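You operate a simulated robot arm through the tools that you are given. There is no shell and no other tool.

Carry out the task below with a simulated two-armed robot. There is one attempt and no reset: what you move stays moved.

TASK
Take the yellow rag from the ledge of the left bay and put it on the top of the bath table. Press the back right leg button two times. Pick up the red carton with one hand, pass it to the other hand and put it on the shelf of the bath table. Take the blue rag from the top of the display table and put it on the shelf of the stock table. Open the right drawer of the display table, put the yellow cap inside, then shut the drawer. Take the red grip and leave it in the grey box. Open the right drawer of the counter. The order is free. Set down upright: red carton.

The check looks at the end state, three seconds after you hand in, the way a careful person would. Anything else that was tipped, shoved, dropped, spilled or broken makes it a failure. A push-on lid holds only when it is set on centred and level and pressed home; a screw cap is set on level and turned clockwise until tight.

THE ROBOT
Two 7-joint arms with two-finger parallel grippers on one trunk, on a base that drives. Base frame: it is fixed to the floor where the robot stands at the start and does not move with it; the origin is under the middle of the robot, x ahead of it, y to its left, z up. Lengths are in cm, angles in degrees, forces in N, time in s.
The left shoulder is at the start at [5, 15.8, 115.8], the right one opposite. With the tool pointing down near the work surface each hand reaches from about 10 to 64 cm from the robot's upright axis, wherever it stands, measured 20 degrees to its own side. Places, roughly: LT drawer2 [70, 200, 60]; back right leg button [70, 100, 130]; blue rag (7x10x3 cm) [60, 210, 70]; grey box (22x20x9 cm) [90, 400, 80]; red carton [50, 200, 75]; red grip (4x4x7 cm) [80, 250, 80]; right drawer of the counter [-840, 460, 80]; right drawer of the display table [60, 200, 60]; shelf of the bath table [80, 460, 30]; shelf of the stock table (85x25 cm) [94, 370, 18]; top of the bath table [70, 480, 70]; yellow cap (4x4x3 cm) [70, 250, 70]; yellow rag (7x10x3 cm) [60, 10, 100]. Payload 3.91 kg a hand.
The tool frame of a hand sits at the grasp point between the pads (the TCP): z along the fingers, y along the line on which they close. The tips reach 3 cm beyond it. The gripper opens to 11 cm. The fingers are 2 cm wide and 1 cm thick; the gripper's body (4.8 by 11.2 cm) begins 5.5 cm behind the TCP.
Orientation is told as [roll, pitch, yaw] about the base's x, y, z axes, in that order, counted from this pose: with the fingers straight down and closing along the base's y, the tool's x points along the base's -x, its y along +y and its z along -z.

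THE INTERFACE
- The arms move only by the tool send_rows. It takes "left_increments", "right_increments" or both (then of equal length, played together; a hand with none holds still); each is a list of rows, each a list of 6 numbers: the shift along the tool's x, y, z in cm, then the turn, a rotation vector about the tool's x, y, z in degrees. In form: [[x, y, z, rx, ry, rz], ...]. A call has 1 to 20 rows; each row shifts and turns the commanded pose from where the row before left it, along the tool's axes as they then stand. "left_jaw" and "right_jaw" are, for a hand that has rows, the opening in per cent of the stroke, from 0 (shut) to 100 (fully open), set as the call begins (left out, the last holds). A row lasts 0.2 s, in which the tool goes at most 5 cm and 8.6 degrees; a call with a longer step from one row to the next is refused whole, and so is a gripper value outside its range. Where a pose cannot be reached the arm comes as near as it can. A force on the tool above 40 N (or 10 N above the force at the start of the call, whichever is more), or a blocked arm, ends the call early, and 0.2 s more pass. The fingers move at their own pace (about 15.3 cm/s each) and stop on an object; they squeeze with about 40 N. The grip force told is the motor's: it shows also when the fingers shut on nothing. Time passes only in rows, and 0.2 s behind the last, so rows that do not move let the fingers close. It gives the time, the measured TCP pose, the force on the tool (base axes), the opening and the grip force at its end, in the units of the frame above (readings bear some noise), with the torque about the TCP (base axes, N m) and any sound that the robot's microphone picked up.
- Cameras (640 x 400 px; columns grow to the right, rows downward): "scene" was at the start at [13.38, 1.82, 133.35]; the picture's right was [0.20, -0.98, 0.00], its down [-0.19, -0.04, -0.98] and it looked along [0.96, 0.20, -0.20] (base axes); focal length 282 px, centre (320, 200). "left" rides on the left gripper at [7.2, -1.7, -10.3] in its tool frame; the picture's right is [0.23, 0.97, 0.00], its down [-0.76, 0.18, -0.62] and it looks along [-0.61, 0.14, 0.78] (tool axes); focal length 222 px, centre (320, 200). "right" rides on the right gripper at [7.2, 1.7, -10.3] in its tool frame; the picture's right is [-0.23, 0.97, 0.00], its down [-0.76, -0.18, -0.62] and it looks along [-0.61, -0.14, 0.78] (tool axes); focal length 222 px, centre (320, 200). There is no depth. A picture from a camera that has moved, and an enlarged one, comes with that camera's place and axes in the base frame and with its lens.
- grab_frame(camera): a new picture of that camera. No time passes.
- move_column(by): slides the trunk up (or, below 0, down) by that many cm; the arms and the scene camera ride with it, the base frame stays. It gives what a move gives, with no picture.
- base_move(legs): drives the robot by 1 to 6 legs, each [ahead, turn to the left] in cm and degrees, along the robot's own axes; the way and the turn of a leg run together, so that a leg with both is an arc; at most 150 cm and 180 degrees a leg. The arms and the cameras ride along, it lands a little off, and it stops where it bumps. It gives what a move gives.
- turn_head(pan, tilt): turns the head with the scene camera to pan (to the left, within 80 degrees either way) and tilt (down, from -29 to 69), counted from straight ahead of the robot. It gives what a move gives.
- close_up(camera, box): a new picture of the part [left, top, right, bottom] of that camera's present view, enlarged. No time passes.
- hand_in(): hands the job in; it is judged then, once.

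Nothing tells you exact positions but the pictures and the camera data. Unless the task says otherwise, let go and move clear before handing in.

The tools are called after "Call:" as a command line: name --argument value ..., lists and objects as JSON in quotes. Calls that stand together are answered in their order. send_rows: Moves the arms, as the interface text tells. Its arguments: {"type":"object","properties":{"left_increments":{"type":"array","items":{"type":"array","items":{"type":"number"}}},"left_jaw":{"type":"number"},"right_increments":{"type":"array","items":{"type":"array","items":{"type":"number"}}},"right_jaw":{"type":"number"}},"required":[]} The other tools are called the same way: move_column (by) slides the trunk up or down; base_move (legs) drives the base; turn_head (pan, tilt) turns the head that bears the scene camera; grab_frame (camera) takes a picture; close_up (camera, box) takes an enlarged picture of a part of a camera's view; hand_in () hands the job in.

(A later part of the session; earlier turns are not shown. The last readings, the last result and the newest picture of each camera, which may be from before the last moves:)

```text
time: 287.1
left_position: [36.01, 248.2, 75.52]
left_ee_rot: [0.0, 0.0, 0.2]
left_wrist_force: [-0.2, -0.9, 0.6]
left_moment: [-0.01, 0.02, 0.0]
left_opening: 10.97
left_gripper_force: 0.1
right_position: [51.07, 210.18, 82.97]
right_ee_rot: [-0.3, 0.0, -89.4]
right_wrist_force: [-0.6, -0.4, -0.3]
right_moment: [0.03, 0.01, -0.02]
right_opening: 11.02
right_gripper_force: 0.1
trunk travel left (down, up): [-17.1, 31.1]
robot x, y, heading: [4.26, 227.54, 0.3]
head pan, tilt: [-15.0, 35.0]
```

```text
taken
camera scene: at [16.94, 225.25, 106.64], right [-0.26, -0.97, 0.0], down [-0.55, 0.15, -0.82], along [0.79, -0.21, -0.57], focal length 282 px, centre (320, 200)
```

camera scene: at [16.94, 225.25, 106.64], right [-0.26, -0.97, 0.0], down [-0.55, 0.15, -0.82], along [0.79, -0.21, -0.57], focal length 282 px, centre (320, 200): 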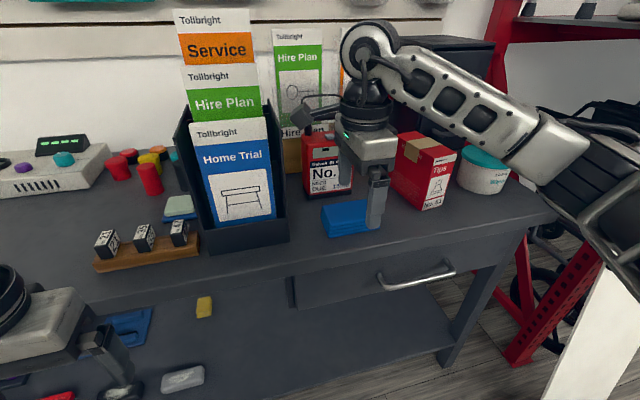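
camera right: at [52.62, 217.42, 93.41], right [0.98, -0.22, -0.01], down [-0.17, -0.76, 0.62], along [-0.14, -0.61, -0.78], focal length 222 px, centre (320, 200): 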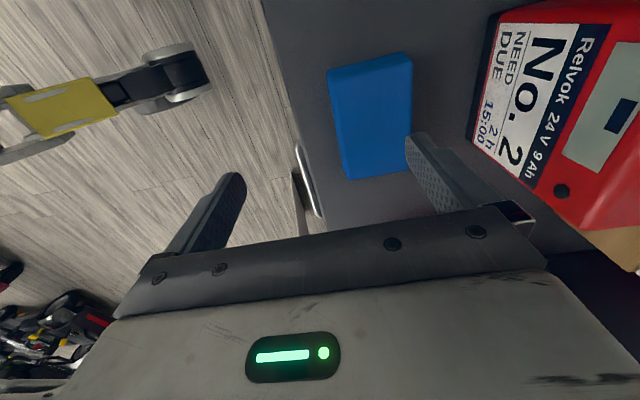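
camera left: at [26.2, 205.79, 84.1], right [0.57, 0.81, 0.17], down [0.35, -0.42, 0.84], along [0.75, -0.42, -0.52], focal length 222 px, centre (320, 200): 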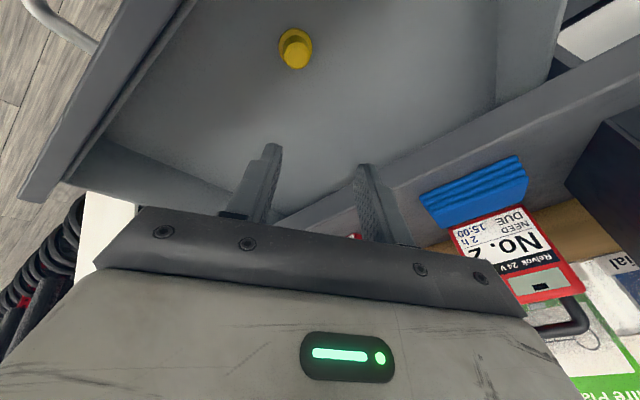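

Call:
send_rows --right_increments '[[-0.35, 2.1, 0, 0, 0, 0], [-0.35, 2.1, 0, 0, 0, 0], [0, 0, 2, 0, 0, 0], [0, 0, 2, 0, 0, 0]]'

Call:
grab_frame --camera "right"

Call:
turn_head --pan -35 --tilt 30

Call:
grab_frame --camera "scene"

```text
time: 288.1
left_position: [35.87, 248.22, 75.57]
left_ee_rot: [0.0, 0.0, 0.3]
left_wrist_force: [0.3, -0.7, 0.0]
left_moment: [0.04, 0.01, 0.0]
left_opening: 10.98
left_gripper_force: 0.1
right_position: [55.18, 209.23, 78.95]
right_ee_rot: [-0.3, 0.0, -89.4]
right_wrist_force: [-0.6, 0.6, 0.1]
right_moment: [-0.02, -0.02, 0.01]
right_opening: 11.0
right_gripper_force: 0.0
trunk travel left (down, up): [-17.1, 31.1]
robot x, y, heading: [4.11, 227.69, 0.3]
head pan, tilt: [-15.0, 35.0]
```

```text
taken
camera right: at [56.79, 216.64, 89.31], right [0.98, -0.22, -0.01], down [-0.17, -0.76, 0.62], along [-0.14, -0.61, -0.78], focal length 222 px, centre (320, 200)
```

right: 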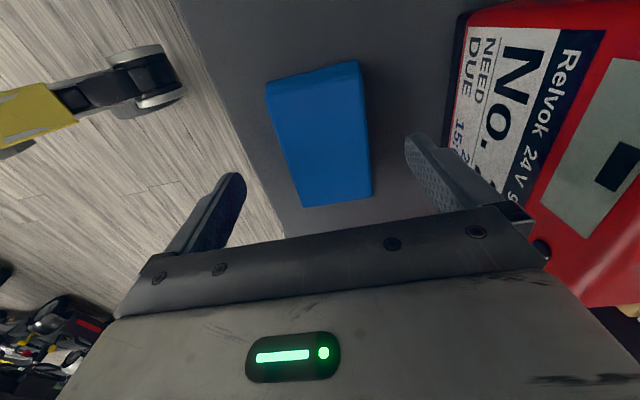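

```text
time: 288.9
left_position: [36.06, 248.16, 75.41]
left_ee_rot: [0.1, 0.0, 0.2]
left_wrist_force: [0.1, 0.4, -0.2]
left_moment: [0.03, -0.02, 0.0]
left_opening: 11.01
left_gripper_force: 0.1
right_position: [55.16, 209.27, 78.94]
right_ee_rot: [-0.3, 0.0, -89.4]
right_wrist_force: [0.1, 0.6, -0.2]
right_moment: [0.02, -0.02, -0.02]
right_opening: 10.99
right_gripper_force: 0.1
trunk travel left (down, up): [-17.1, 31.1]
robot x, y, heading: [3.46, 227.46, 0.3]
head pan, tilt: [-35.0, 30.0]
```

```text
taken
camera scene: at [15.86, 222.35, 107.41], right [-0.57, -0.82, 0.0], down [-0.41, 0.29, -0.87], along [0.71, -0.49, -0.5], focal length 282 px, centre (320, 200)
```

scene: 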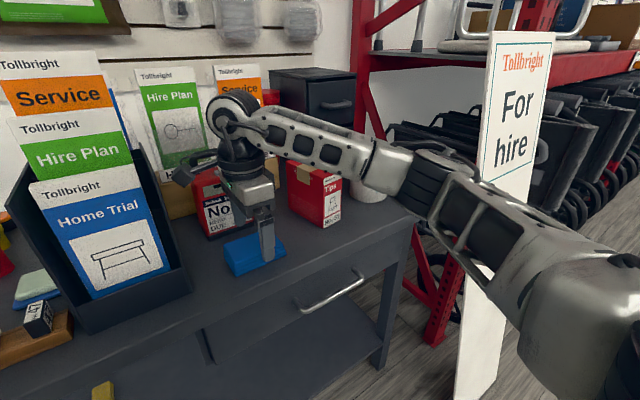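

Call:
send_rows --right_increments '[[0, 0.1, 1.5, 0, 0, 0], [0, 0, 1.2, 0, 0, 0], [0, 0, 0.7, 0, 0, 0]]'

Call:
send_rows --right_increments '[[0, 0, 0.3, 0, 0, 0], [0, 0, 0, 0, 0, 0]]'

Call:
grab_frame --camera "right"

```text
time: 289.7
left_position: [36.05, 248.24, 75.58]
left_ee_rot: [-0.1, 0.0, 0.2]
left_wrist_force: [-0.2, 0.2, 0.6]
left_moment: [-0.01, 0.0, 0.03]
left_opening: 11.01
left_gripper_force: 0.1
right_position: [55.36, 209.38, 75.49]
right_ee_rot: [-0.4, -0.1, -89.4]
right_wrist_force: [-0.6, -0.6, 0.3]
right_moment: [0.0, 0.01, -0.06]
right_opening: 11.01
right_gripper_force: 0.0
trunk travel left (down, up): [-17.1, 31.1]
robot x, y, heading: [4.21, 227.18, 0.1]
head pan, tilt: [-35.0, 30.0]
```

```text
time: 290.3
left_position: [35.95, 248.07, 75.59]
left_ee_rot: [0.0, 0.0, 0.2]
left_wrist_force: [0.3, 0.0, 1.1]
left_moment: [0.02, 0.0, -0.02]
left_opening: 10.98
left_gripper_force: 0.0
right_position: [55.31, 209.45, 75.25]
right_ee_rot: [-0.3, 0.0, -89.4]
right_wrist_force: [0.6, 0.5, 0.6]
right_moment: [0.01, 0.01, -0.02]
right_opening: 11.01
right_gripper_force: 0.1
trunk travel left (down, up): [-17.1, 31.1]
robot x, y, heading: [3.79, 227.49, -0.0]
head pan, tilt: [-35.0, 30.0]
```

```text
taken
camera right: at [56.9, 216.8, 85.68], right [0.98, -0.22, -0.01], down [-0.17, -0.76, 0.62], along [-0.14, -0.61, -0.78], focal length 222 px, centre (320, 200)
```

right: 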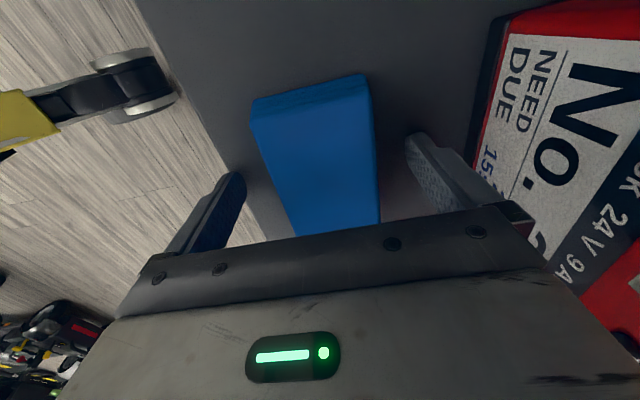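

Call:
send_rows --right_increments '[[0, 0, 0.3, 0, 0, 0], [0, 0, 0.3, 0, 0, 0]]'

Call:
send_rows --right_increments '[[0, 0, 0.3, 0, 0, 0], [0, 0, 0.3, 0, 0, 0]]'

```text
time: 290.9
left_position: [35.94, 248.03, 75.58]
left_ee_rot: [-0.1, -0.2, 0.2]
left_wrist_force: [-0.3, 0.5, -0.3]
left_moment: [0.02, 0.0, -0.03]
left_opening: 11.01
left_gripper_force: 0.1
right_position: [55.33, 209.45, 75.01]
right_ee_rot: [0.0, 0.1, -89.4]
right_wrist_force: [2.8, -1.8, 20.2]
right_moment: [-0.2, 1.12, 0.22]
right_opening: 10.91
right_gripper_force: 0.1
trunk travel left (down, up): [-17.1, 31.1]
robot x, y, heading: [4.08, 227.73, 0.2]
head pan, tilt: [-35.0, 30.0]
```

```text
time: 291.3
left_position: [35.97, 248.18, 75.41]
left_ee_rot: [0.0, -0.2, 0.1]
left_wrist_force: [0.4, -0.1, -0.5]
left_moment: [0.0, -0.02, 0.01]
left_opening: 11.01
left_gripper_force: 0.0
right_position: [55.33, 209.45, 75.02]
right_ee_rot: [0.2, 0.1, -89.3]
right_wrist_force: [-5.7, 0.8, 13.1]
right_moment: [-0.15, 0.88, -0.14]
right_opening: 11.0
right_gripper_force: 0.0
trunk travel left (down, up): [-17.1, 31.1]
robot x, y, heading: [3.97, 227.46, 0.0]
head pan, tilt: [-35.0, 30.0]
stopped in row 2 (right hand): the force on the tool passed its limit at 43 N (the readings are from after the stop); the commanded pose is now the measured one
```

Fingertips touch the table at TCP z≈75.0 (table z≈72.0). I close and lift slowly.

Call:
send_rows --right_increments '[[0, 0, 0, 0, 0, 0], [0, 0, 0, 0, 0, 0], [0, 0, 0, 0, 0, 0], [0, 0, 0, 0, 0, 0], [0, 0, 0, 0, 0, 0]]' --right_jaw 0

Call:
send_rows --right_increments '[[0, 0, -0.3, 0, 0, 0], [0, 0, -0.4, 0, 0, 0], [0, 0, -0.5, 0, 0, 0], [0, 0, -0.6, 0, 0, 0], [0, 0, -0.6, 0, 0, 0], [0, 0, -0.6, 0, 0, 0]]'

Call:
grab_frame --camera "right"

```text
time: 292.5
left_position: [35.99, 248.23, 75.59]
left_ee_rot: [0.0, -0.1, 0.2]
left_wrist_force: [-0.2, -0.3, 0.4]
left_moment: [-0.01, -0.03, 0.03]
left_opening: 11.01
left_gripper_force: 0.1
right_position: [55.36, 209.58, 75.01]
right_ee_rot: [0.4, 0.3, -89.5]
right_wrist_force: [-0.1, 0.8, 25.8]
right_moment: [-0.04, 0.92, 0.07]
right_opening: 6.42
right_gripper_force: 40.3
trunk travel left (down, up): [-17.1, 31.1]
robot x, y, heading: [4.41, 227.48, 0.2]
head pan, tilt: [-35.0, 30.0]
```

```text
time: 293.9
left_position: [36.09, 248.14, 75.51]
left_ee_rot: [0.0, 0.0, 0.3]
left_wrist_force: [-0.4, 0.6, 0.5]
left_moment: [0.03, 0.0, 0.03]
left_opening: 11.0
left_gripper_force: 0.0
right_position: [55.41, 209.41, 77.63]
right_ee_rot: [0.0, 0.2, -89.5]
right_wrist_force: [0.3, -0.7, -0.3]
right_moment: [0.01, -0.02, 0.01]
right_opening: 6.38
right_gripper_force: 39.3
trunk travel left (down, up): [-17.1, 31.1]
robot x, y, heading: [4.31, 227.6, 0.3]
head pan, tilt: [-35.0, 30.0]
```

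```text
taken
camera right: at [56.94, 216.66, 88.21], right [0.98, -0.22, 0.0], down [-0.17, -0.77, 0.62], along [-0.14, -0.61, -0.78], focal length 222 px, centre (320, 200)
```

right: 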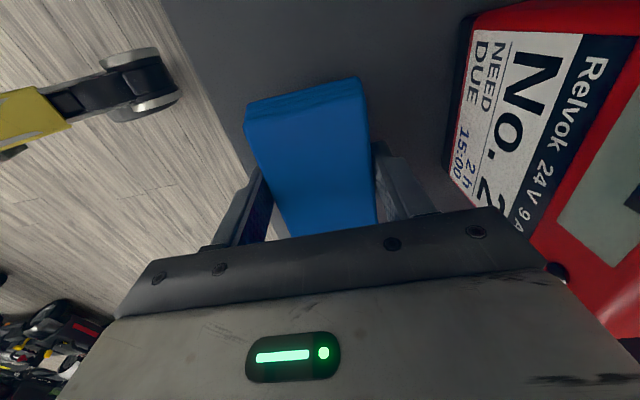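

The blue rag is held. I raise the trunk, draw the right hand back with it, then reposition to pick the red grip with the left hand.

Call:
move_column --by 16

Call:
send_rows --right_increments '[[0, -1.2, -0.5, 0, 0, 0], [0, -2, -1, 0, 0, 0], [0, -2.2, -1, 0, 0, 0], [0, -2.2, -1, 0, 0, 0], [0, -2.2, -1, 0, 0, 0], [0, -2.2, -1, 0, 0, 0], [0, -2.2, -1, 0, 0, 0], [0, -2.2, -1, 0, 0, 0], [0, -1.2, -0.5, 0, 0, 0]]'

Call:
base_move --legs '[[0, 38], [13, 0], [0, -53]]'

Call:
turn_head --pan 20 --tilt 35

Call:
grab_frame --camera "scene"

Call:
grab_frame --camera "left"

```text
time: 295.8
left_position: [36.08, 248.09, 91.41]
left_ee_rot: [0.0, 0.0, 0.1]
left_wrist_force: [0.7, 1.0, -0.4]
left_moment: [-0.01, -0.01, -0.01]
left_opening: 10.98
left_gripper_force: 0.1
right_position: [55.32, 209.45, 93.76]
right_ee_rot: [0.1, 0.1, -89.4]
right_wrist_force: [0.7, -0.3, 0.2]
right_moment: [-0.02, 0.01, 0.01]
right_opening: 6.4
right_gripper_force: 39.7
trunk travel left (down, up): [-33.1, 15.1]
robot x, y, heading: [4.16, 227.53, 0.0]
head pan, tilt: [-35.0, 30.0]
```

```text
time: 297.8
left_position: [36.2, 248.07, 91.59]
left_ee_rot: [0.0, 0.0, 0.2]
left_wrist_force: [0.8, 0.5, -0.7]
left_moment: [-0.01, 0.02, -0.02]
left_opening: 10.99
left_gripper_force: 0.0
right_position: [37.73, 209.01, 101.69]
right_ee_rot: [0.0, 0.2, -89.5]
right_wrist_force: [0.2, -0.3, -0.2]
right_moment: [0.0, 0.02, 0.0]
right_opening: 6.39
right_gripper_force: 40.1
trunk travel left (down, up): [-33.1, 15.1]
robot x, y, heading: [4.18, 227.95, 0.3]
head pan, tilt: [-35.0, 30.0]
```

```text
time: 303.2
left_position: [50.3, 247.96, 91.51]
left_ee_rot: [0.0, -0.1, -14.0]
left_wrist_force: [-0.1, 0.2, 0.3]
left_moment: [0.02, -0.03, 0.01]
left_opening: 11.02
left_gripper_force: 0.0
right_position: [42.4, 209.44, 101.66]
right_ee_rot: [0.2, 0.2, -103.3]
right_wrist_force: [-0.6, -0.1, 0.0]
right_moment: [0.01, 0.01, 0.01]
right_opening: 6.38
right_gripper_force: 40.1
trunk travel left (down, up): [-33.1, 15.1]
robot x, y, heading: [14.23, 235.77, -14.1]
head pan, tilt: [-35.0, 30.0]
```

```text
time: 304.4
left_position: [50.29, 247.93, 91.35]
left_ee_rot: [0.1, 0.1, -13.9]
left_wrist_force: [-0.1, 0.2, -0.3]
left_moment: [0.01, 0.02, 0.0]
left_opening: 11.01
left_gripper_force: 0.1
right_position: [42.49, 209.6, 101.76]
right_ee_rot: [0.0, 0.2, -103.5]
right_wrist_force: [0.2, 0.0, 0.0]
right_moment: [0.01, -0.01, -0.02]
right_opening: 6.4
right_gripper_force: 39.4
trunk travel left (down, up): [-33.1, 15.1]
robot x, y, heading: [14.45, 235.78, -13.8]
head pan, tilt: [20.0, 35.0]
```

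```text
taken
camera scene: at [27.24, 235.58, 122.64], right [0.11, -0.99, 0.0], down [-0.57, -0.06, -0.82], along [0.81, 0.09, -0.57], focal length 282 px, centre (320, 200)
```

scene: 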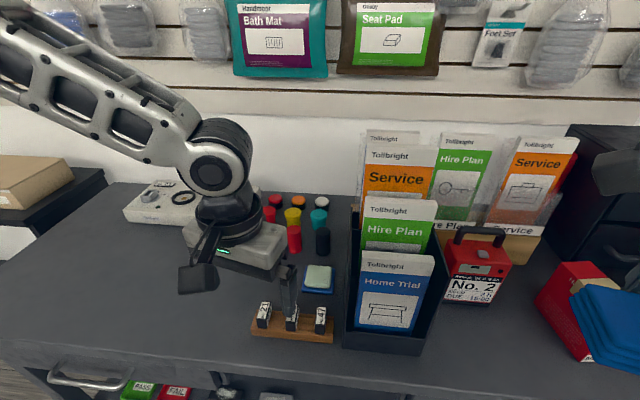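

```text
taken
camera left: at [42.75, 248.02, 101.82], right [0.01, 1.0, 0.0], down [0.78, -0.01, 0.62], along [0.62, -0.01, -0.78], focal length 222 px, centre (320, 200)
```

left: 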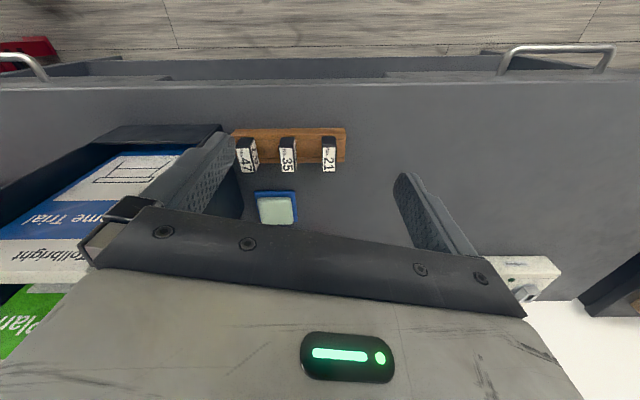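

Call:
close_up --camera "scene" --box '[240, 180, 360, 255]'

```text
5.33 times, centred on (300, 218) of scene
camera zoom: at [27.24, 235.58, 122.64], right [0.11, -0.99, 0.0], down [-0.57, -0.06, -0.82], along [0.81, 0.09, -0.57], focal length 1506 px, centre (427, 107)
```

zoom: 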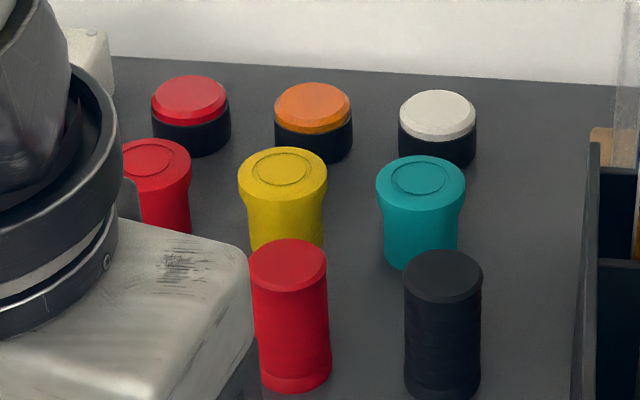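

The red grip stands at (76.5, 247.1). I set the left hand's yaw to 0, tilt it 25° forward, bring it near and lower the trunk.

Call:
send_rows --left_increments '[[0, 0, 0, 0, 0, -7], [0, 0, 0, 0, 0, -7], [0, 0, 0, 0, -6.25, 0], [0, 0, 0, 0, -6.25, 0], [0, 0, 0, 0, -6.25, 0], [0, 0, 0, 0, -6.25, 0], [-2.8, -0.12, 1.3, 0, 0, 0], [-2.8, -0.12, 1.3, 0, 0, 0], [-2.8, -0.12, 1.3, 0, 0, 0], [-2.8, -0.12, 1.3, 0, 0, 0], [-2.8, -0.12, 1.3, 0, 0, 0], [-2.8, -0.12, 1.3, 0, 0, 0], [-2.6, -0.12, 1.2, 0, 0, 0]]' --left_jaw 52

Call:
grab_frame --camera "left"

Call:
grab_frame --camera "scene"

```text
time: 307.2
left_position: [74.1, 246.01, 91.4]
left_ee_rot: [-0.1, -24.9, 0.0]
left_wrist_force: [0.6, -0.5, -0.5]
left_moment: [0.0, 0.02, 0.01]
left_opening: 5.71
left_gripper_force: 0.0
left hand out of reach, approached as far as the arm can: row 5, 6
right_position: [42.49, 209.54, 101.65]
right_ee_rot: [0.1, 0.2, -103.4]
right_wrist_force: [-0.2, 0.1, -0.1]
right_moment: [0.01, 0.01, 0.01]
right_opening: 6.42
right_gripper_force: 40.1
trunk travel left (down, up): [-33.1, 15.1]
robot x, y, heading: [14.25, 235.69, -14.1]
head pan, tilt: [20.0, 35.0]
```

```text
taken
camera left: at [63.07, 244.34, 97.81], right [-0.21, 0.97, -0.1], down [0.43, 0.18, 0.89], along [0.88, 0.14, -0.45], focal length 222 px, centre (320, 200)
```

left: 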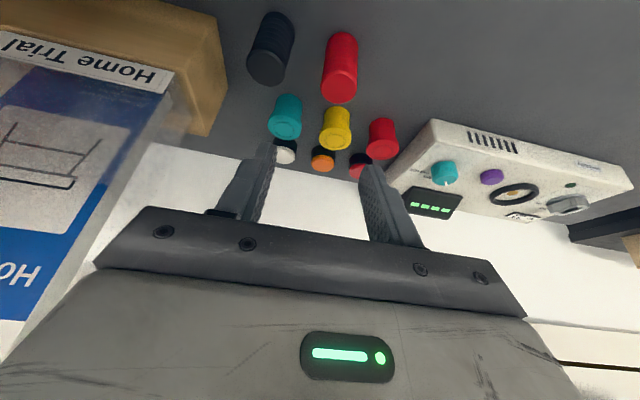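

```text
taken
camera scene: at [27.27, 235.59, 122.63], right [0.11, -0.99, 0.0], down [-0.57, -0.06, -0.82], along [0.81, 0.09, -0.57], focal length 282 px, centre (320, 200)
```

scene: 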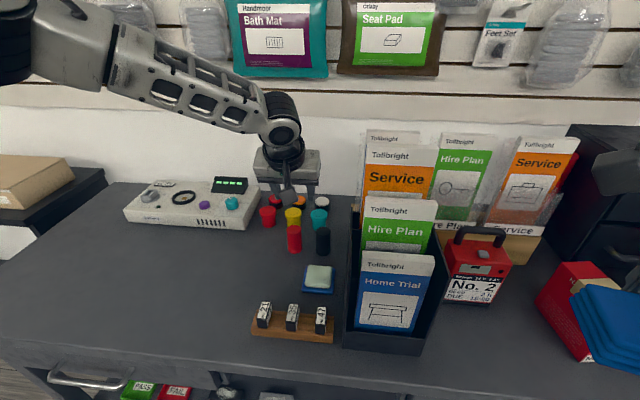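

Call:
send_rows --left_increments '[[0, 0.6, 0, 0, 0, 0], [0, 0.5, 0, 0, 0, 0]]'

Call:
move_column --by -9

Call:
grab_frame --camera "left"

Call:
close_up --camera "scene" --box '[200, 120, 360, 220]'

```text
time: 307.8
left_position: [73.92, 247.22, 91.6]
left_ee_rot: [0.0, -25.0, 0.3]
left_wrist_force: [0.4, -0.5, -0.5]
left_moment: [-0.01, 0.0, 0.01]
left_opening: 5.72
left_gripper_force: 0.2
right_position: [42.43, 209.44, 101.69]
right_ee_rot: [0.0, 0.2, -103.4]
right_wrist_force: [-0.3, -0.1, -0.5]
right_moment: [0.02, 0.04, 0.01]
right_opening: 6.4
right_gripper_force: 39.9
trunk travel left (down, up): [-33.1, 15.1]
robot x, y, heading: [14.42, 235.63, -14.0]
head pan, tilt: [20.0, 35.0]
```

```text
time: 309.1
left_position: [73.94, 247.23, 82.58]
left_ee_rot: [0.0, -25.0, 0.1]
left_wrist_force: [-0.5, 0.1, -0.2]
left_moment: [-0.01, 0.04, 0.0]
left_opening: 5.73
left_gripper_force: 0.0
right_position: [42.51, 209.46, 92.7]
right_ee_rot: [0.1, 0.3, -103.3]
right_wrist_force: [-0.4, 0.9, -0.2]
right_moment: [-0.01, -0.04, -0.02]
right_opening: 6.4
right_gripper_force: 40.3
trunk travel left (down, up): [-24.1, 24.1]
robot x, y, heading: [14.48, 235.54, -14.1]
head pan, tilt: [20.0, 35.0]
```

```text
taken
camera left: at [62.99, 245.45, 88.87], right [-0.21, 0.97, -0.1], down [0.43, 0.18, 0.89], along [0.88, 0.14, -0.45], focal length 222 px, centre (320, 200)
```

left: 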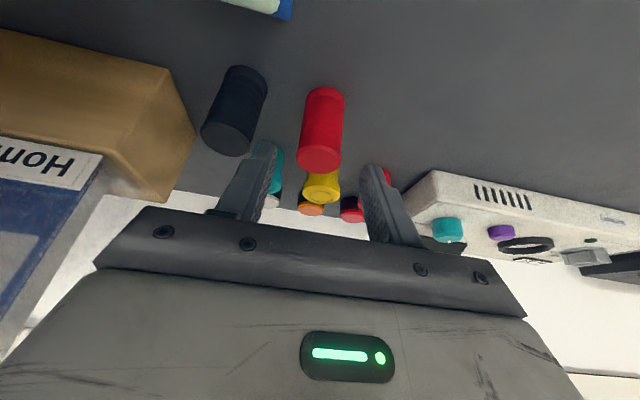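

```text
4.00 times, centred on (280, 170) of scene
camera zoom: at [27.23, 235.59, 113.64], right [0.11, -0.99, 0.0], down [-0.57, -0.06, -0.82], along [0.81, 0.09, -0.57], focal length 1130 px, centre (480, 320)
```

zoom: 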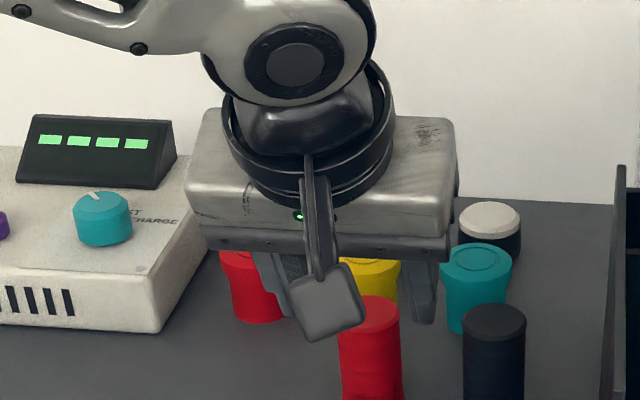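

Call:
send_rows --left_increments '[[-0.86, -0.05, 0.4, 0, 0, 0], [-0.86, -0.05, 0.4, 0, 0, 0]]'

Call:
move_column --by -4

Call:
grab_frame --camera "left"

Call:
close_up --camera "scene" --box '[200, 120, 360, 220]'

```text
time: 309.7
left_position: [75.85, 247.09, 82.73]
left_ee_rot: [0.0, -25.0, 0.1]
left_wrist_force: [0.2, -0.2, -0.1]
left_moment: [-0.02, 0.0, 0.0]
left_opening: 5.72
left_gripper_force: 0.0
right_position: [42.37, 209.63, 92.83]
right_ee_rot: [0.0, 0.2, -103.4]
right_wrist_force: [0.1, -0.8, -1.6]
right_moment: [0.01, 0.02, 0.01]
right_opening: 6.4
right_gripper_force: 39.7
trunk travel left (down, up): [-24.1, 24.1]
robot x, y, heading: [14.44, 235.89, -13.8]
head pan, tilt: [20.0, 35.0]
```

```text
time: 310.5
left_position: [75.89, 247.13, 78.54]
left_ee_rot: [0.0, -25.0, 0.2]
left_wrist_force: [0.1, -0.1, 0.6]
left_moment: [-0.02, 0.0, 0.01]
left_opening: 5.75
left_gripper_force: 0.0
right_position: [42.34, 209.5, 88.74]
right_ee_rot: [0.1, 0.1, -103.4]
right_wrist_force: [0.2, -0.7, -1.4]
right_moment: [-0.05, 0.0, 0.02]
right_opening: 6.4
right_gripper_force: 39.7
trunk travel left (down, up): [-20.1, 28.1]
robot x, y, heading: [14.82, 235.58, -13.6]
head pan, tilt: [20.0, 35.0]
```

```text
taken
camera left: at [64.86, 245.34, 84.86], right [-0.21, 0.97, -0.1], down [0.43, 0.18, 0.89], along [0.88, 0.14, -0.45], focal length 222 px, centre (320, 200)
```

left: 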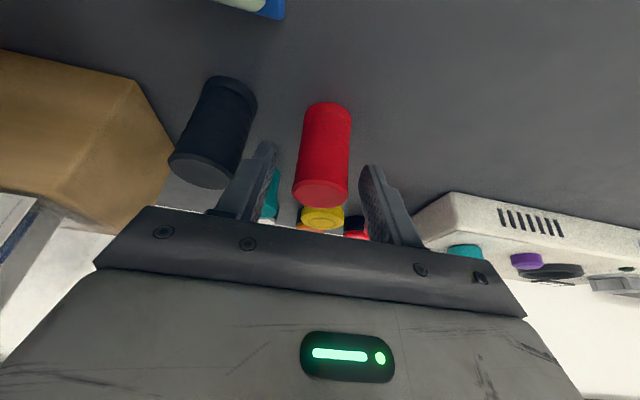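

```text
4.00 times, centred on (280, 170) of scene
camera zoom: at [27.23, 235.59, 109.64], right [0.11, -0.99, 0.0], down [-0.57, -0.06, -0.82], along [0.81, 0.09, -0.57], focal length 1130 px, centre (480, 320)
```

zoom: 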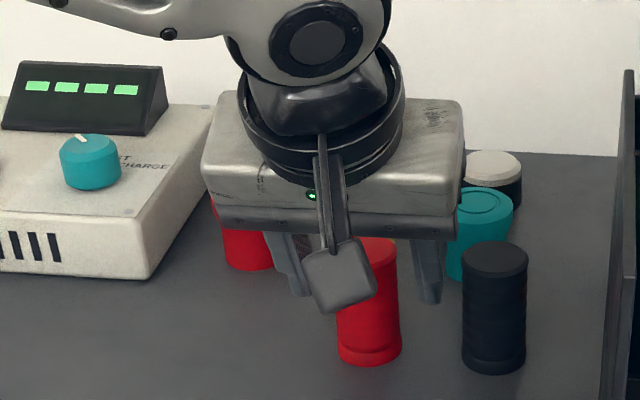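

Call:
move_column --by -1.8

Call:
send_rows --left_increments '[[0, 0, 0, 0, 0, 0], [0, 0, 0, 0, 0, 0], [0, 0, 0, 0, 0, 0], [0, 0, 0, 0, 0, 0]]' --left_jaw 0

Call:
grab_frame --camera "left"

Call:
close_up --camera "scene" --box '[200, 120, 360, 220]'

```text
time: 311.2
left_position: [75.85, 246.96, 76.78]
left_ee_rot: [-0.1, -24.9, 0.3]
left_wrist_force: [0.0, -0.2, -0.3]
left_moment: [0.0, 0.0, -0.04]
left_opening: 5.74
left_gripper_force: 0.0
right_position: [42.37, 209.53, 86.94]
right_ee_rot: [0.1, 0.2, -103.4]
right_wrist_force: [-0.3, 1.0, -0.1]
right_moment: [0.0, 0.02, -0.02]
right_opening: 6.39
right_gripper_force: 40.2
trunk travel left (down, up): [-18.3, 29.9]
robot x, y, heading: [14.21, 235.22, -13.9]
head pan, tilt: [20.0, 35.0]
```

```text
time: 312.2
left_position: [75.86, 247.06, 76.69]
left_ee_rot: [0.0, -25.0, 0.2]
left_wrist_force: [-0.2, 0.6, 1.2]
left_moment: [0.04, -0.05, 0.01]
left_opening: 3.41
left_gripper_force: 39.2
right_position: [42.49, 209.54, 86.9]
right_ee_rot: [0.1, 0.2, -103.4]
right_wrist_force: [-0.1, 0.3, -0.5]
right_moment: [-0.02, -0.06, -0.02]
right_opening: 6.41
right_gripper_force: 39.9
trunk travel left (down, up): [-18.3, 29.9]
robot x, y, heading: [14.45, 235.29, -13.9]
head pan, tilt: [20.0, 35.0]
```

```text
taken
camera left: at [64.88, 245.35, 83.07], right [-0.21, 0.97, -0.1], down [0.43, 0.18, 0.89], along [0.88, 0.14, -0.45], focal length 222 px, centre (320, 200)
```

left: 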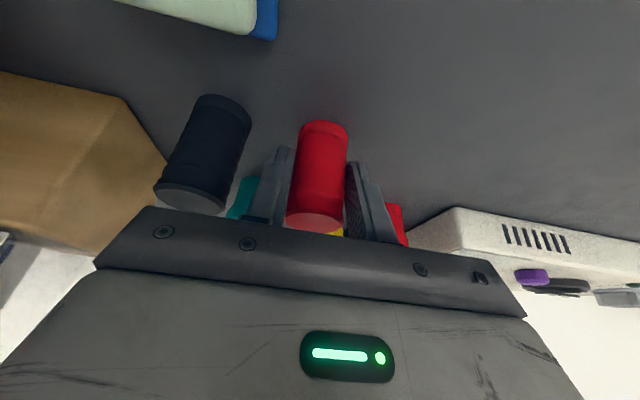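

```text
4.00 times, centred on (280, 170) of scene
camera zoom: at [27.24, 235.59, 107.84], right [0.11, -0.99, 0.0], down [-0.57, -0.06, -0.82], along [0.81, 0.09, -0.57], focal length 1130 px, centre (480, 320)
```

zoom: 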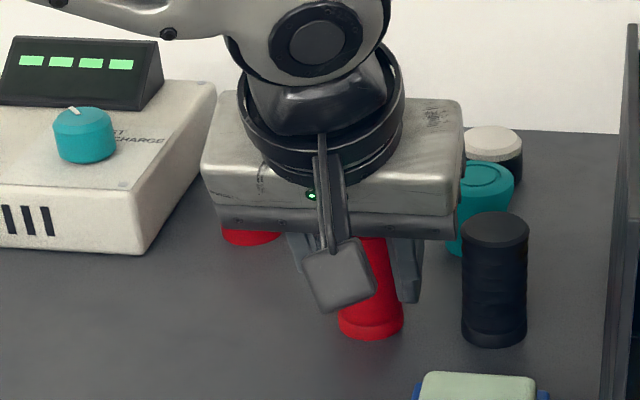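

The grip is held (3.4 cm). I lift it with the trunk and check.

Call:
move_column --by 4

Call:
move_column --by 14

Call:
grab_frame --camera "left"

Call:
grab_frame --camera "scene"

```text
time: 313.0
left_position: [75.91, 247.04, 80.76]
left_ee_rot: [0.0, -25.0, 0.1]
left_wrist_force: [-0.3, -1.0, -0.3]
left_moment: [0.0, -0.02, 0.0]
left_opening: 3.42
left_gripper_force: 39.4
right_position: [42.49, 209.53, 90.94]
right_ee_rot: [0.1, 0.2, -103.3]
right_wrist_force: [0.1, 0.1, -1.0]
right_moment: [0.02, 0.02, -0.02]
right_opening: 6.41
right_gripper_force: 40.2
trunk travel left (down, up): [-22.3, 25.9]
robot x, y, heading: [13.99, 235.52, -13.9]
head pan, tilt: [20.0, 35.0]
```

```text
time: 314.7
left_position: [75.84, 247.11, 94.67]
left_ee_rot: [0.0, -25.1, 0.1]
left_wrist_force: [-0.9, 0.8, -0.7]
left_moment: [0.0, 0.05, 0.02]
left_opening: 3.39
left_gripper_force: 40.2
right_position: [42.45, 209.61, 104.95]
right_ee_rot: [0.1, 0.3, -103.5]
right_wrist_force: [-0.1, 0.1, -0.8]
right_moment: [0.0, -0.01, 0.01]
right_opening: 6.37
right_gripper_force: 40.1
trunk travel left (down, up): [-36.3, 11.9]
robot x, y, heading: [14.38, 236.04, -13.9]
head pan, tilt: [20.0, 35.0]
```

```text
taken
camera left: at [64.88, 245.34, 101.04], right [-0.21, 0.97, -0.1], down [0.43, 0.18, 0.89], along [0.88, 0.14, -0.45], focal length 222 px, centre (320, 200)
```

left: 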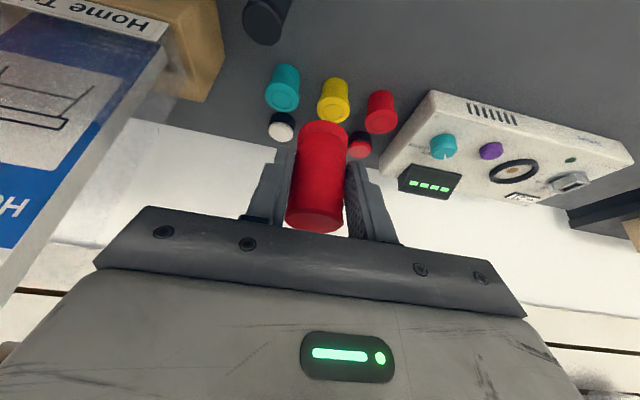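

```text
taken
camera scene: at [27.26, 235.58, 125.83], right [0.11, -0.99, 0.0], down [-0.57, -0.06, -0.82], along [0.81, 0.09, -0.57], focal length 282 px, centre (320, 200)
```

scene: 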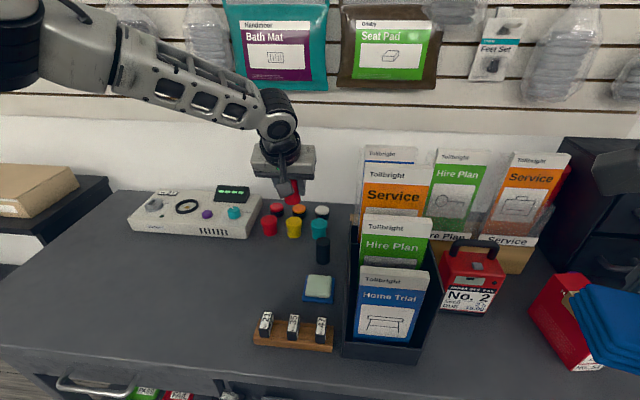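

Both items are held: blue rag in the right hand, red grip in the left. I draw the left hand back, back off and drive to the stock table.

Call:
send_rows --left_increments '[[1.2, 0.1, -0.8, 0, 0, 0], [2, 0.2, -1.3, 0, 0, 0], [2.2, 0.2, -1.4, 0, 0, 0], [2.2, 0.2, -1.4, 0, 0, 0], [2.2, 0.2, -1.4, 0, 0, 0], [2.2, 0.2, -1.4, 0, 0, 0], [2.2, 0.2, -1.4, 0, 0, 0], [2.2, 0.2, -1.4, 0, 0, 0], [1.8, 0.2, -1.2, 0, 0, 0]]'

Call:
base_move --legs '[[-45, 0], [0, 104], [133, 0], [0, -90]]'

Call:
turn_head --pan 0 --tilt 25

Call:
grab_frame --camera "scene"

Call:
grab_frame --camera "right"

Call:
grab_frame --camera "left"

```text
time: 316.7
left_position: [54.28, 248.68, 97.59]
left_ee_rot: [0.0, -25.0, 0.1]
left_wrist_force: [-0.3, 0.4, -0.5]
left_moment: [-0.02, -0.01, -0.03]
left_opening: 3.42
left_gripper_force: 40.0
right_position: [42.48, 209.51, 104.89]
right_ee_rot: [0.2, 0.2, -103.4]
right_wrist_force: [0.2, 0.4, 0.1]
right_moment: [0.01, -0.02, 0.02]
right_opening: 6.41
right_gripper_force: 40.1
trunk travel left (down, up): [-36.3, 11.9]
robot x, y, heading: [14.32, 235.63, -13.9]
head pan, tilt: [20.0, 35.0]
```

```text
time: 333.8
left_position: [5.35, 399.8, 97.65]
left_ee_rot: [0.1, -25.0, 14.3]
left_wrist_force: [-0.3, 0.5, -1.2]
left_moment: [0.04, 0.0, -0.02]
left_opening: 3.41
left_gripper_force: 40.3
right_position: [3.29, 358.88, 104.84]
right_ee_rot: [0.0, 0.1, -89.3]
right_wrist_force: [0.0, 0.0, -1.4]
right_moment: [-0.01, 0.04, -0.03]
right_opening: 6.38
right_gripper_force: 40.1
trunk travel left (down, up): [-36.3, 11.9]
robot x, y, heading: [-30.42, 377.31, 0.8]
head pan, tilt: [20.0, 35.0]
```

```text
time: 334.6
left_position: [5.22, 399.84, 97.64]
left_ee_rot: [0.1, -25.0, 14.3]
left_wrist_force: [-0.2, 0.5, -0.7]
left_moment: [0.01, 0.0, 0.01]
left_opening: 3.43
left_gripper_force: 39.8
right_position: [3.22, 358.88, 104.86]
right_ee_rot: [0.1, 0.2, -89.3]
right_wrist_force: [-0.4, 0.2, 0.0]
right_moment: [0.0, 0.02, 0.0]
right_opening: 6.4
right_gripper_force: 40.1
trunk travel left (down, up): [-36.3, 11.9]
robot x, y, heading: [-30.33, 377.47, 0.5]
head pan, tilt: [0.0, 25.0]
```

```text
taken
camera scene: at [-16.92, 377.41, 127.41], right [0.01, -1.0, 0.0], down [-0.42, 0.0, -0.91], along [0.91, 0.01, -0.42], focal length 282 px, centre (320, 200)
```

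scene: 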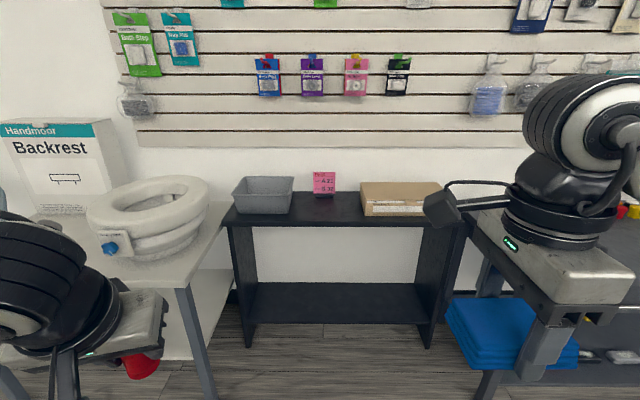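

```text
taken
camera right: at [4.74, 366.24, 115.39], right [0.98, -0.21, 0.0], down [-0.17, -0.77, 0.62], along [-0.13, -0.61, -0.78], focal length 222 px, centre (320, 200)
```

right: 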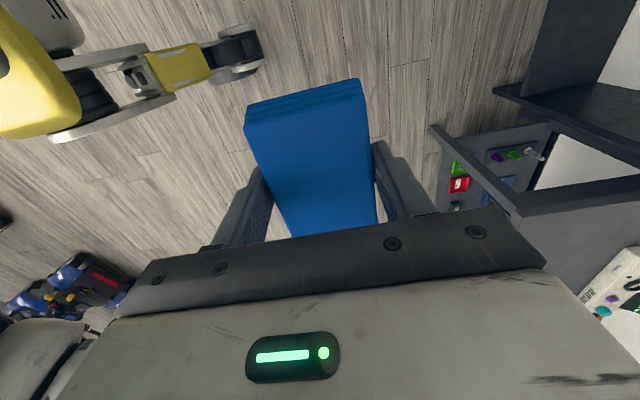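

```text
taken
camera left: at [-5.03, 395.46, 103.89], right [-0.44, 0.89, -0.1], down [0.37, 0.28, 0.89], along [0.82, 0.35, -0.45], focal length 222 px, centre (320, 200)
```

left: 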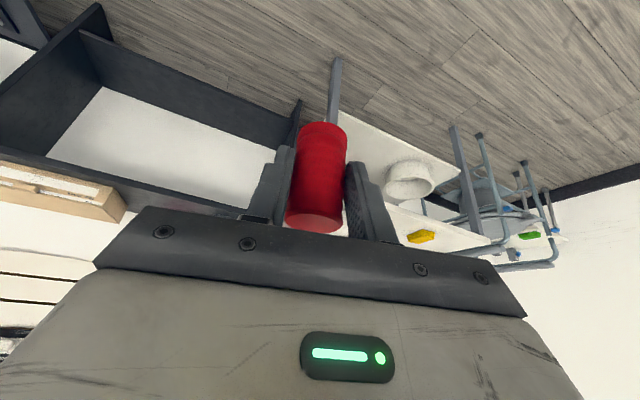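

The stock table top is z≈73 with its front at x≈77.5; the grey box spans about y 391–415 on it, and the shelf is at z≈18, x 80–107. I drive closer with hands high to place the red grip first.

Call:
base_move --legs '[[58, 2]]'

Call:
turn_head --pan 15 --tilt 35

Call:
grab_frame --camera "scene"

Call:
grab_frame --camera "left"

```text
time: 337.9
left_position: [61.95, 402.83, 97.69]
left_ee_rot: [0.0, -25.0, 16.8]
left_wrist_force: [-0.8, -1.4, -1.1]
left_moment: [0.03, 0.03, 0.02]
left_opening: 3.43
left_gripper_force: 39.8
right_position: [61.68, 361.82, 104.85]
right_ee_rot: [0.1, 0.1, -86.9]
right_wrist_force: [-0.5, 0.2, 0.2]
right_moment: [0.0, 0.0, -0.04]
right_opening: 6.41
right_gripper_force: 40.2
trunk travel left (down, up): [-36.3, 11.9]
robot x, y, heading: [27.37, 379.12, 2.5]
head pan, tilt: [0.0, 25.0]
```

```text
time: 338.7
left_position: [61.97, 402.77, 97.68]
left_ee_rot: [0.1, -25.0, 16.7]
left_wrist_force: [0.5, -0.2, 0.0]
left_moment: [-0.01, 0.01, -0.02]
left_opening: 3.41
left_gripper_force: 39.5
right_position: [61.64, 361.78, 104.96]
right_ee_rot: [0.0, 0.1, -86.9]
right_wrist_force: [0.9, -0.1, 0.0]
right_moment: [0.02, 0.0, 0.02]
right_opening: 6.4
right_gripper_force: 40.5
trunk travel left (down, up): [-36.3, 11.9]
robot x, y, heading: [27.22, 378.99, 2.8]
head pan, tilt: [15.0, 35.0]
```

```text
taken
camera scene: at [39.97, 381.73, 125.84], right [0.3, -0.95, 0.0], down [-0.55, -0.17, -0.82], along [0.78, 0.25, -0.57], focal length 282 px, centre (320, 200)
```

scene: 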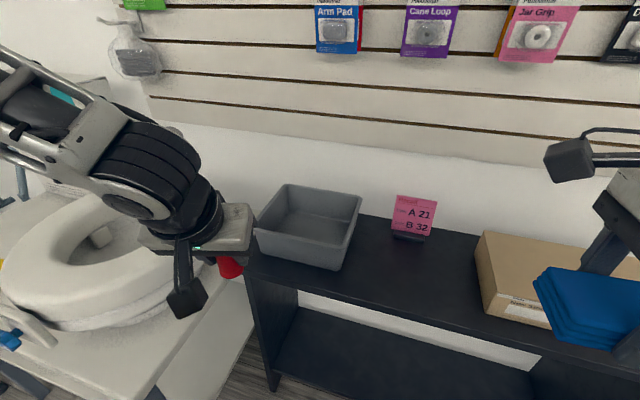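

```text
taken
camera left: at [51.9, 398.06, 103.89], right [-0.48, 0.87, -0.1], down [0.36, 0.29, 0.89], along [0.8, 0.39, -0.45], focal length 222 px, centre (320, 200)
```

left: 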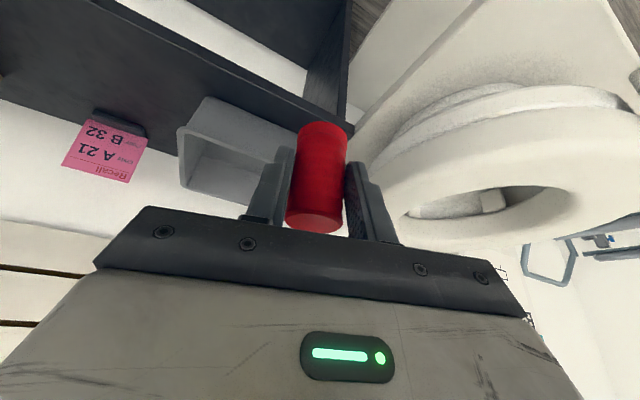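

The box rim spans x 84–104.5, y 391–412, rim z≈82. I drive 14 cm closer, then extend the left hand over the box.

Call:
base_move --legs '[[14, -2.5]]'

Call:
send_rows --left_increments '[[-1.5, 0, 0.7, 0, 0, 0], [-2, 0, 0.9, 0, 0, 0], [-2, 0, 0.9, 0, 0, 0], [-2, 0, 0.9, 0, 0, 0], [-2, 0, 0.9, 0, 0, 0], [-2, 0, 0.9, 0, 0, 0], [-2, 0, 0.9, 0, 0, 0]]'

Call:
grab_frame --camera "scene"

Call:
grab_frame --camera "left"

```text
time: 340.0
left_position: [77.03, 401.54, 97.47]
left_ee_rot: [0.0, -25.0, 14.2]
left_wrist_force: [-0.1, 0.6, -0.5]
left_moment: [0.03, 0.04, -0.02]
left_opening: 3.4
left_gripper_force: 39.6
right_position: [75.04, 360.78, 104.91]
right_ee_rot: [0.1, 0.3, -89.4]
right_wrist_force: [0.2, 0.5, -0.5]
right_moment: [-0.01, 0.02, 0.02]
right_opening: 6.41
right_gripper_force: 40.2
trunk travel left (down, up): [-36.3, 11.9]
robot x, y, heading: [41.29, 379.21, 0.2]
head pan, tilt: [15.0, 35.0]
```

```text
time: 341.6
left_position: [91.3, 405.13, 97.77]
left_ee_rot: [0.0, -25.1, 14.2]
left_wrist_force: [0.4, -0.4, 0.1]
left_moment: [0.0, 0.02, 0.0]
left_opening: 3.43
left_gripper_force: 39.8
right_position: [75.06, 360.84, 104.92]
right_ee_rot: [0.2, 0.1, -89.3]
right_wrist_force: [-0.2, 0.1, -1.0]
right_moment: [-0.03, -0.01, -0.01]
right_opening: 6.39
right_gripper_force: 39.9
trunk travel left (down, up): [-36.3, 11.9]
robot x, y, heading: [41.4, 379.47, 0.4]
head pan, tilt: [15.0, 35.0]
```

```text
taken
camera scene: at [54.19, 381.56, 125.83], right [0.26, -0.96, 0.0], down [-0.55, -0.15, -0.82], along [0.79, 0.22, -0.57], focal length 282 px, centre (320, 200)
```

scene: 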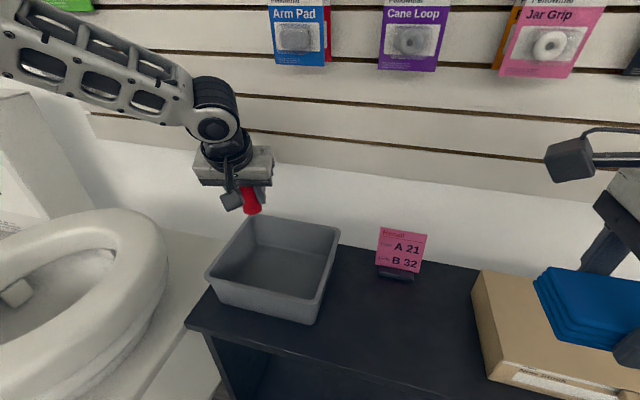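

```text
taken
camera left: at [81.1, 400.98, 104.11], right [-0.44, 0.89, -0.1], down [0.37, 0.28, 0.89], along [0.82, 0.35, -0.45], focal length 222 px, centre (320, 200)
```

left: 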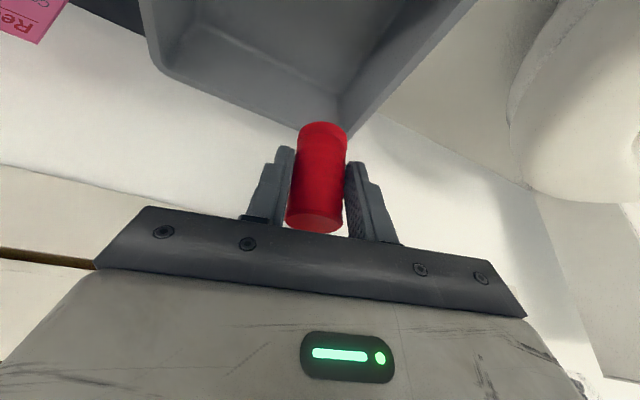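

Call:
send_rows --left_increments '[[0, -1.85, 0, 0, 0, 0], [-0.5, -1.85, 0.2, 0, 0, 0]]'

Call:
move_column --by -15

Call:
grab_frame --camera "scene"

Call:
grab_frame --camera "left"

```text
time: 342.2
left_position: [92.75, 401.93, 97.79]
left_ee_rot: [0.0, -25.0, 14.3]
left_wrist_force: [1.0, -0.4, -1.0]
left_moment: [0.03, -0.01, 0.01]
left_opening: 3.4
left_gripper_force: 39.9
right_position: [75.03, 360.82, 104.96]
right_ee_rot: [0.1, 0.1, -89.2]
right_wrist_force: [-0.8, -0.3, -0.4]
right_moment: [0.02, 0.01, -0.01]
right_opening: 6.4
right_gripper_force: 40.3
trunk travel left (down, up): [-36.3, 11.9]
robot x, y, heading: [41.44, 379.48, 0.2]
head pan, tilt: [15.0, 35.0]
```

```text
time: 343.9
left_position: [92.81, 401.92, 82.73]
left_ee_rot: [0.0, -25.0, 14.1]
left_wrist_force: [-0.8, 0.2, 0.5]
left_moment: [-0.01, 0.02, -0.01]
left_opening: 3.4
left_gripper_force: 40.4
right_position: [74.95, 360.87, 89.93]
right_ee_rot: [0.2, 0.2, -89.3]
right_wrist_force: [-0.4, -0.1, -0.8]
right_moment: [-0.02, 0.03, -0.02]
right_opening: 6.39
right_gripper_force: 39.9
trunk travel left (down, up): [-21.3, 26.9]
robot x, y, heading: [41.31, 379.4, 0.4]
head pan, tilt: [15.0, 35.0]
```

```text
taken
camera scene: at [54.16, 381.56, 110.84], right [0.26, -0.96, 0.0], down [-0.55, -0.15, -0.82], along [0.79, 0.22, -0.57], focal length 282 px, centre (320, 200)
```

scene: 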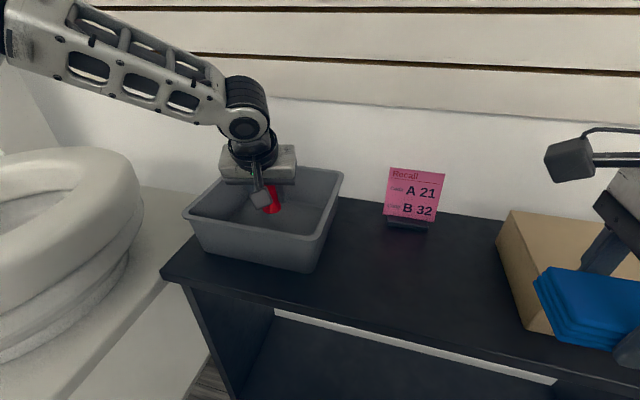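

```text
taken
camera left: at [82.45, 397.57, 89.09], right [-0.44, 0.89, -0.1], down [0.37, 0.28, 0.89], along [0.82, 0.35, -0.45], focal length 222 px, centre (320, 200)
```

left: 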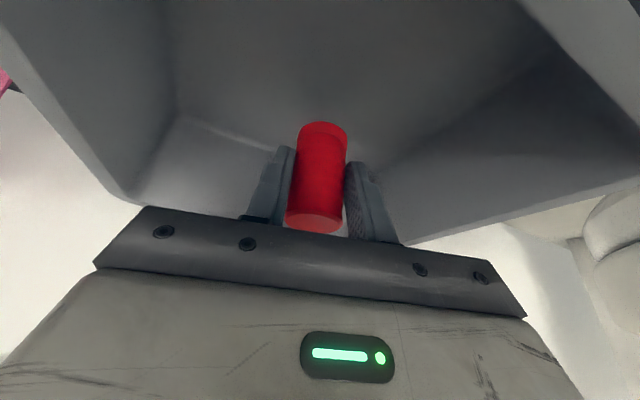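

Call:
move_column --by -3

Call:
move_column --by -0.7

Call:
close_up --camera "scene" --box '[180, 100, 380, 225]'

```text
time: 344.7
left_position: [92.69, 401.91, 79.68]
left_ee_rot: [0.0, -25.1, 14.2]
left_wrist_force: [0.6, 0.1, -0.7]
left_moment: [0.01, 0.03, 0.0]
left_opening: 3.43
left_gripper_force: 40.0
right_position: [75.0, 360.69, 86.88]
right_ee_rot: [0.1, 0.2, -89.3]
right_wrist_force: [-0.2, -0.7, 0.5]
right_moment: [0.0, -0.01, 0.0]
right_opening: 6.4
right_gripper_force: 40.6
trunk travel left (down, up): [-18.3, 29.9]
robot x, y, heading: [41.51, 379.55, 0.3]
head pan, tilt: [15.0, 35.0]
```

```text
time: 345.3
left_position: [92.64, 401.91, 79.21]
left_ee_rot: [0.0, -25.3, 14.2]
left_wrist_force: [-3.4, 2.6, 9.2]
left_moment: [0.11, 0.0, 0.03]
left_opening: 3.41
left_gripper_force: 39.6
right_position: [74.98, 360.83, 86.25]
right_ee_rot: [0.2, 0.2, -89.2]
right_wrist_force: [-0.5, -0.1, -0.3]
right_moment: [0.0, -0.01, 0.03]
right_opening: 6.39
right_gripper_force: 40.3
trunk travel left (down, up): [-17.6, 30.6]
robot x, y, heading: [41.3, 379.51, 0.3]
head pan, tilt: [15.0, 35.0]
```

```text
3.20 times, centred on (280, 162) of scene
camera zoom: at [54.08, 381.54, 107.16], right [0.26, -0.96, 0.0], down [-0.55, -0.15, -0.82], along [0.79, 0.22, -0.57], focal length 904 px, centre (448, 320)
```

zoom: 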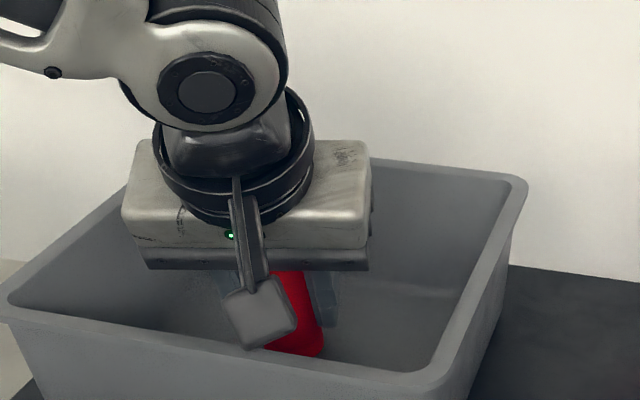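

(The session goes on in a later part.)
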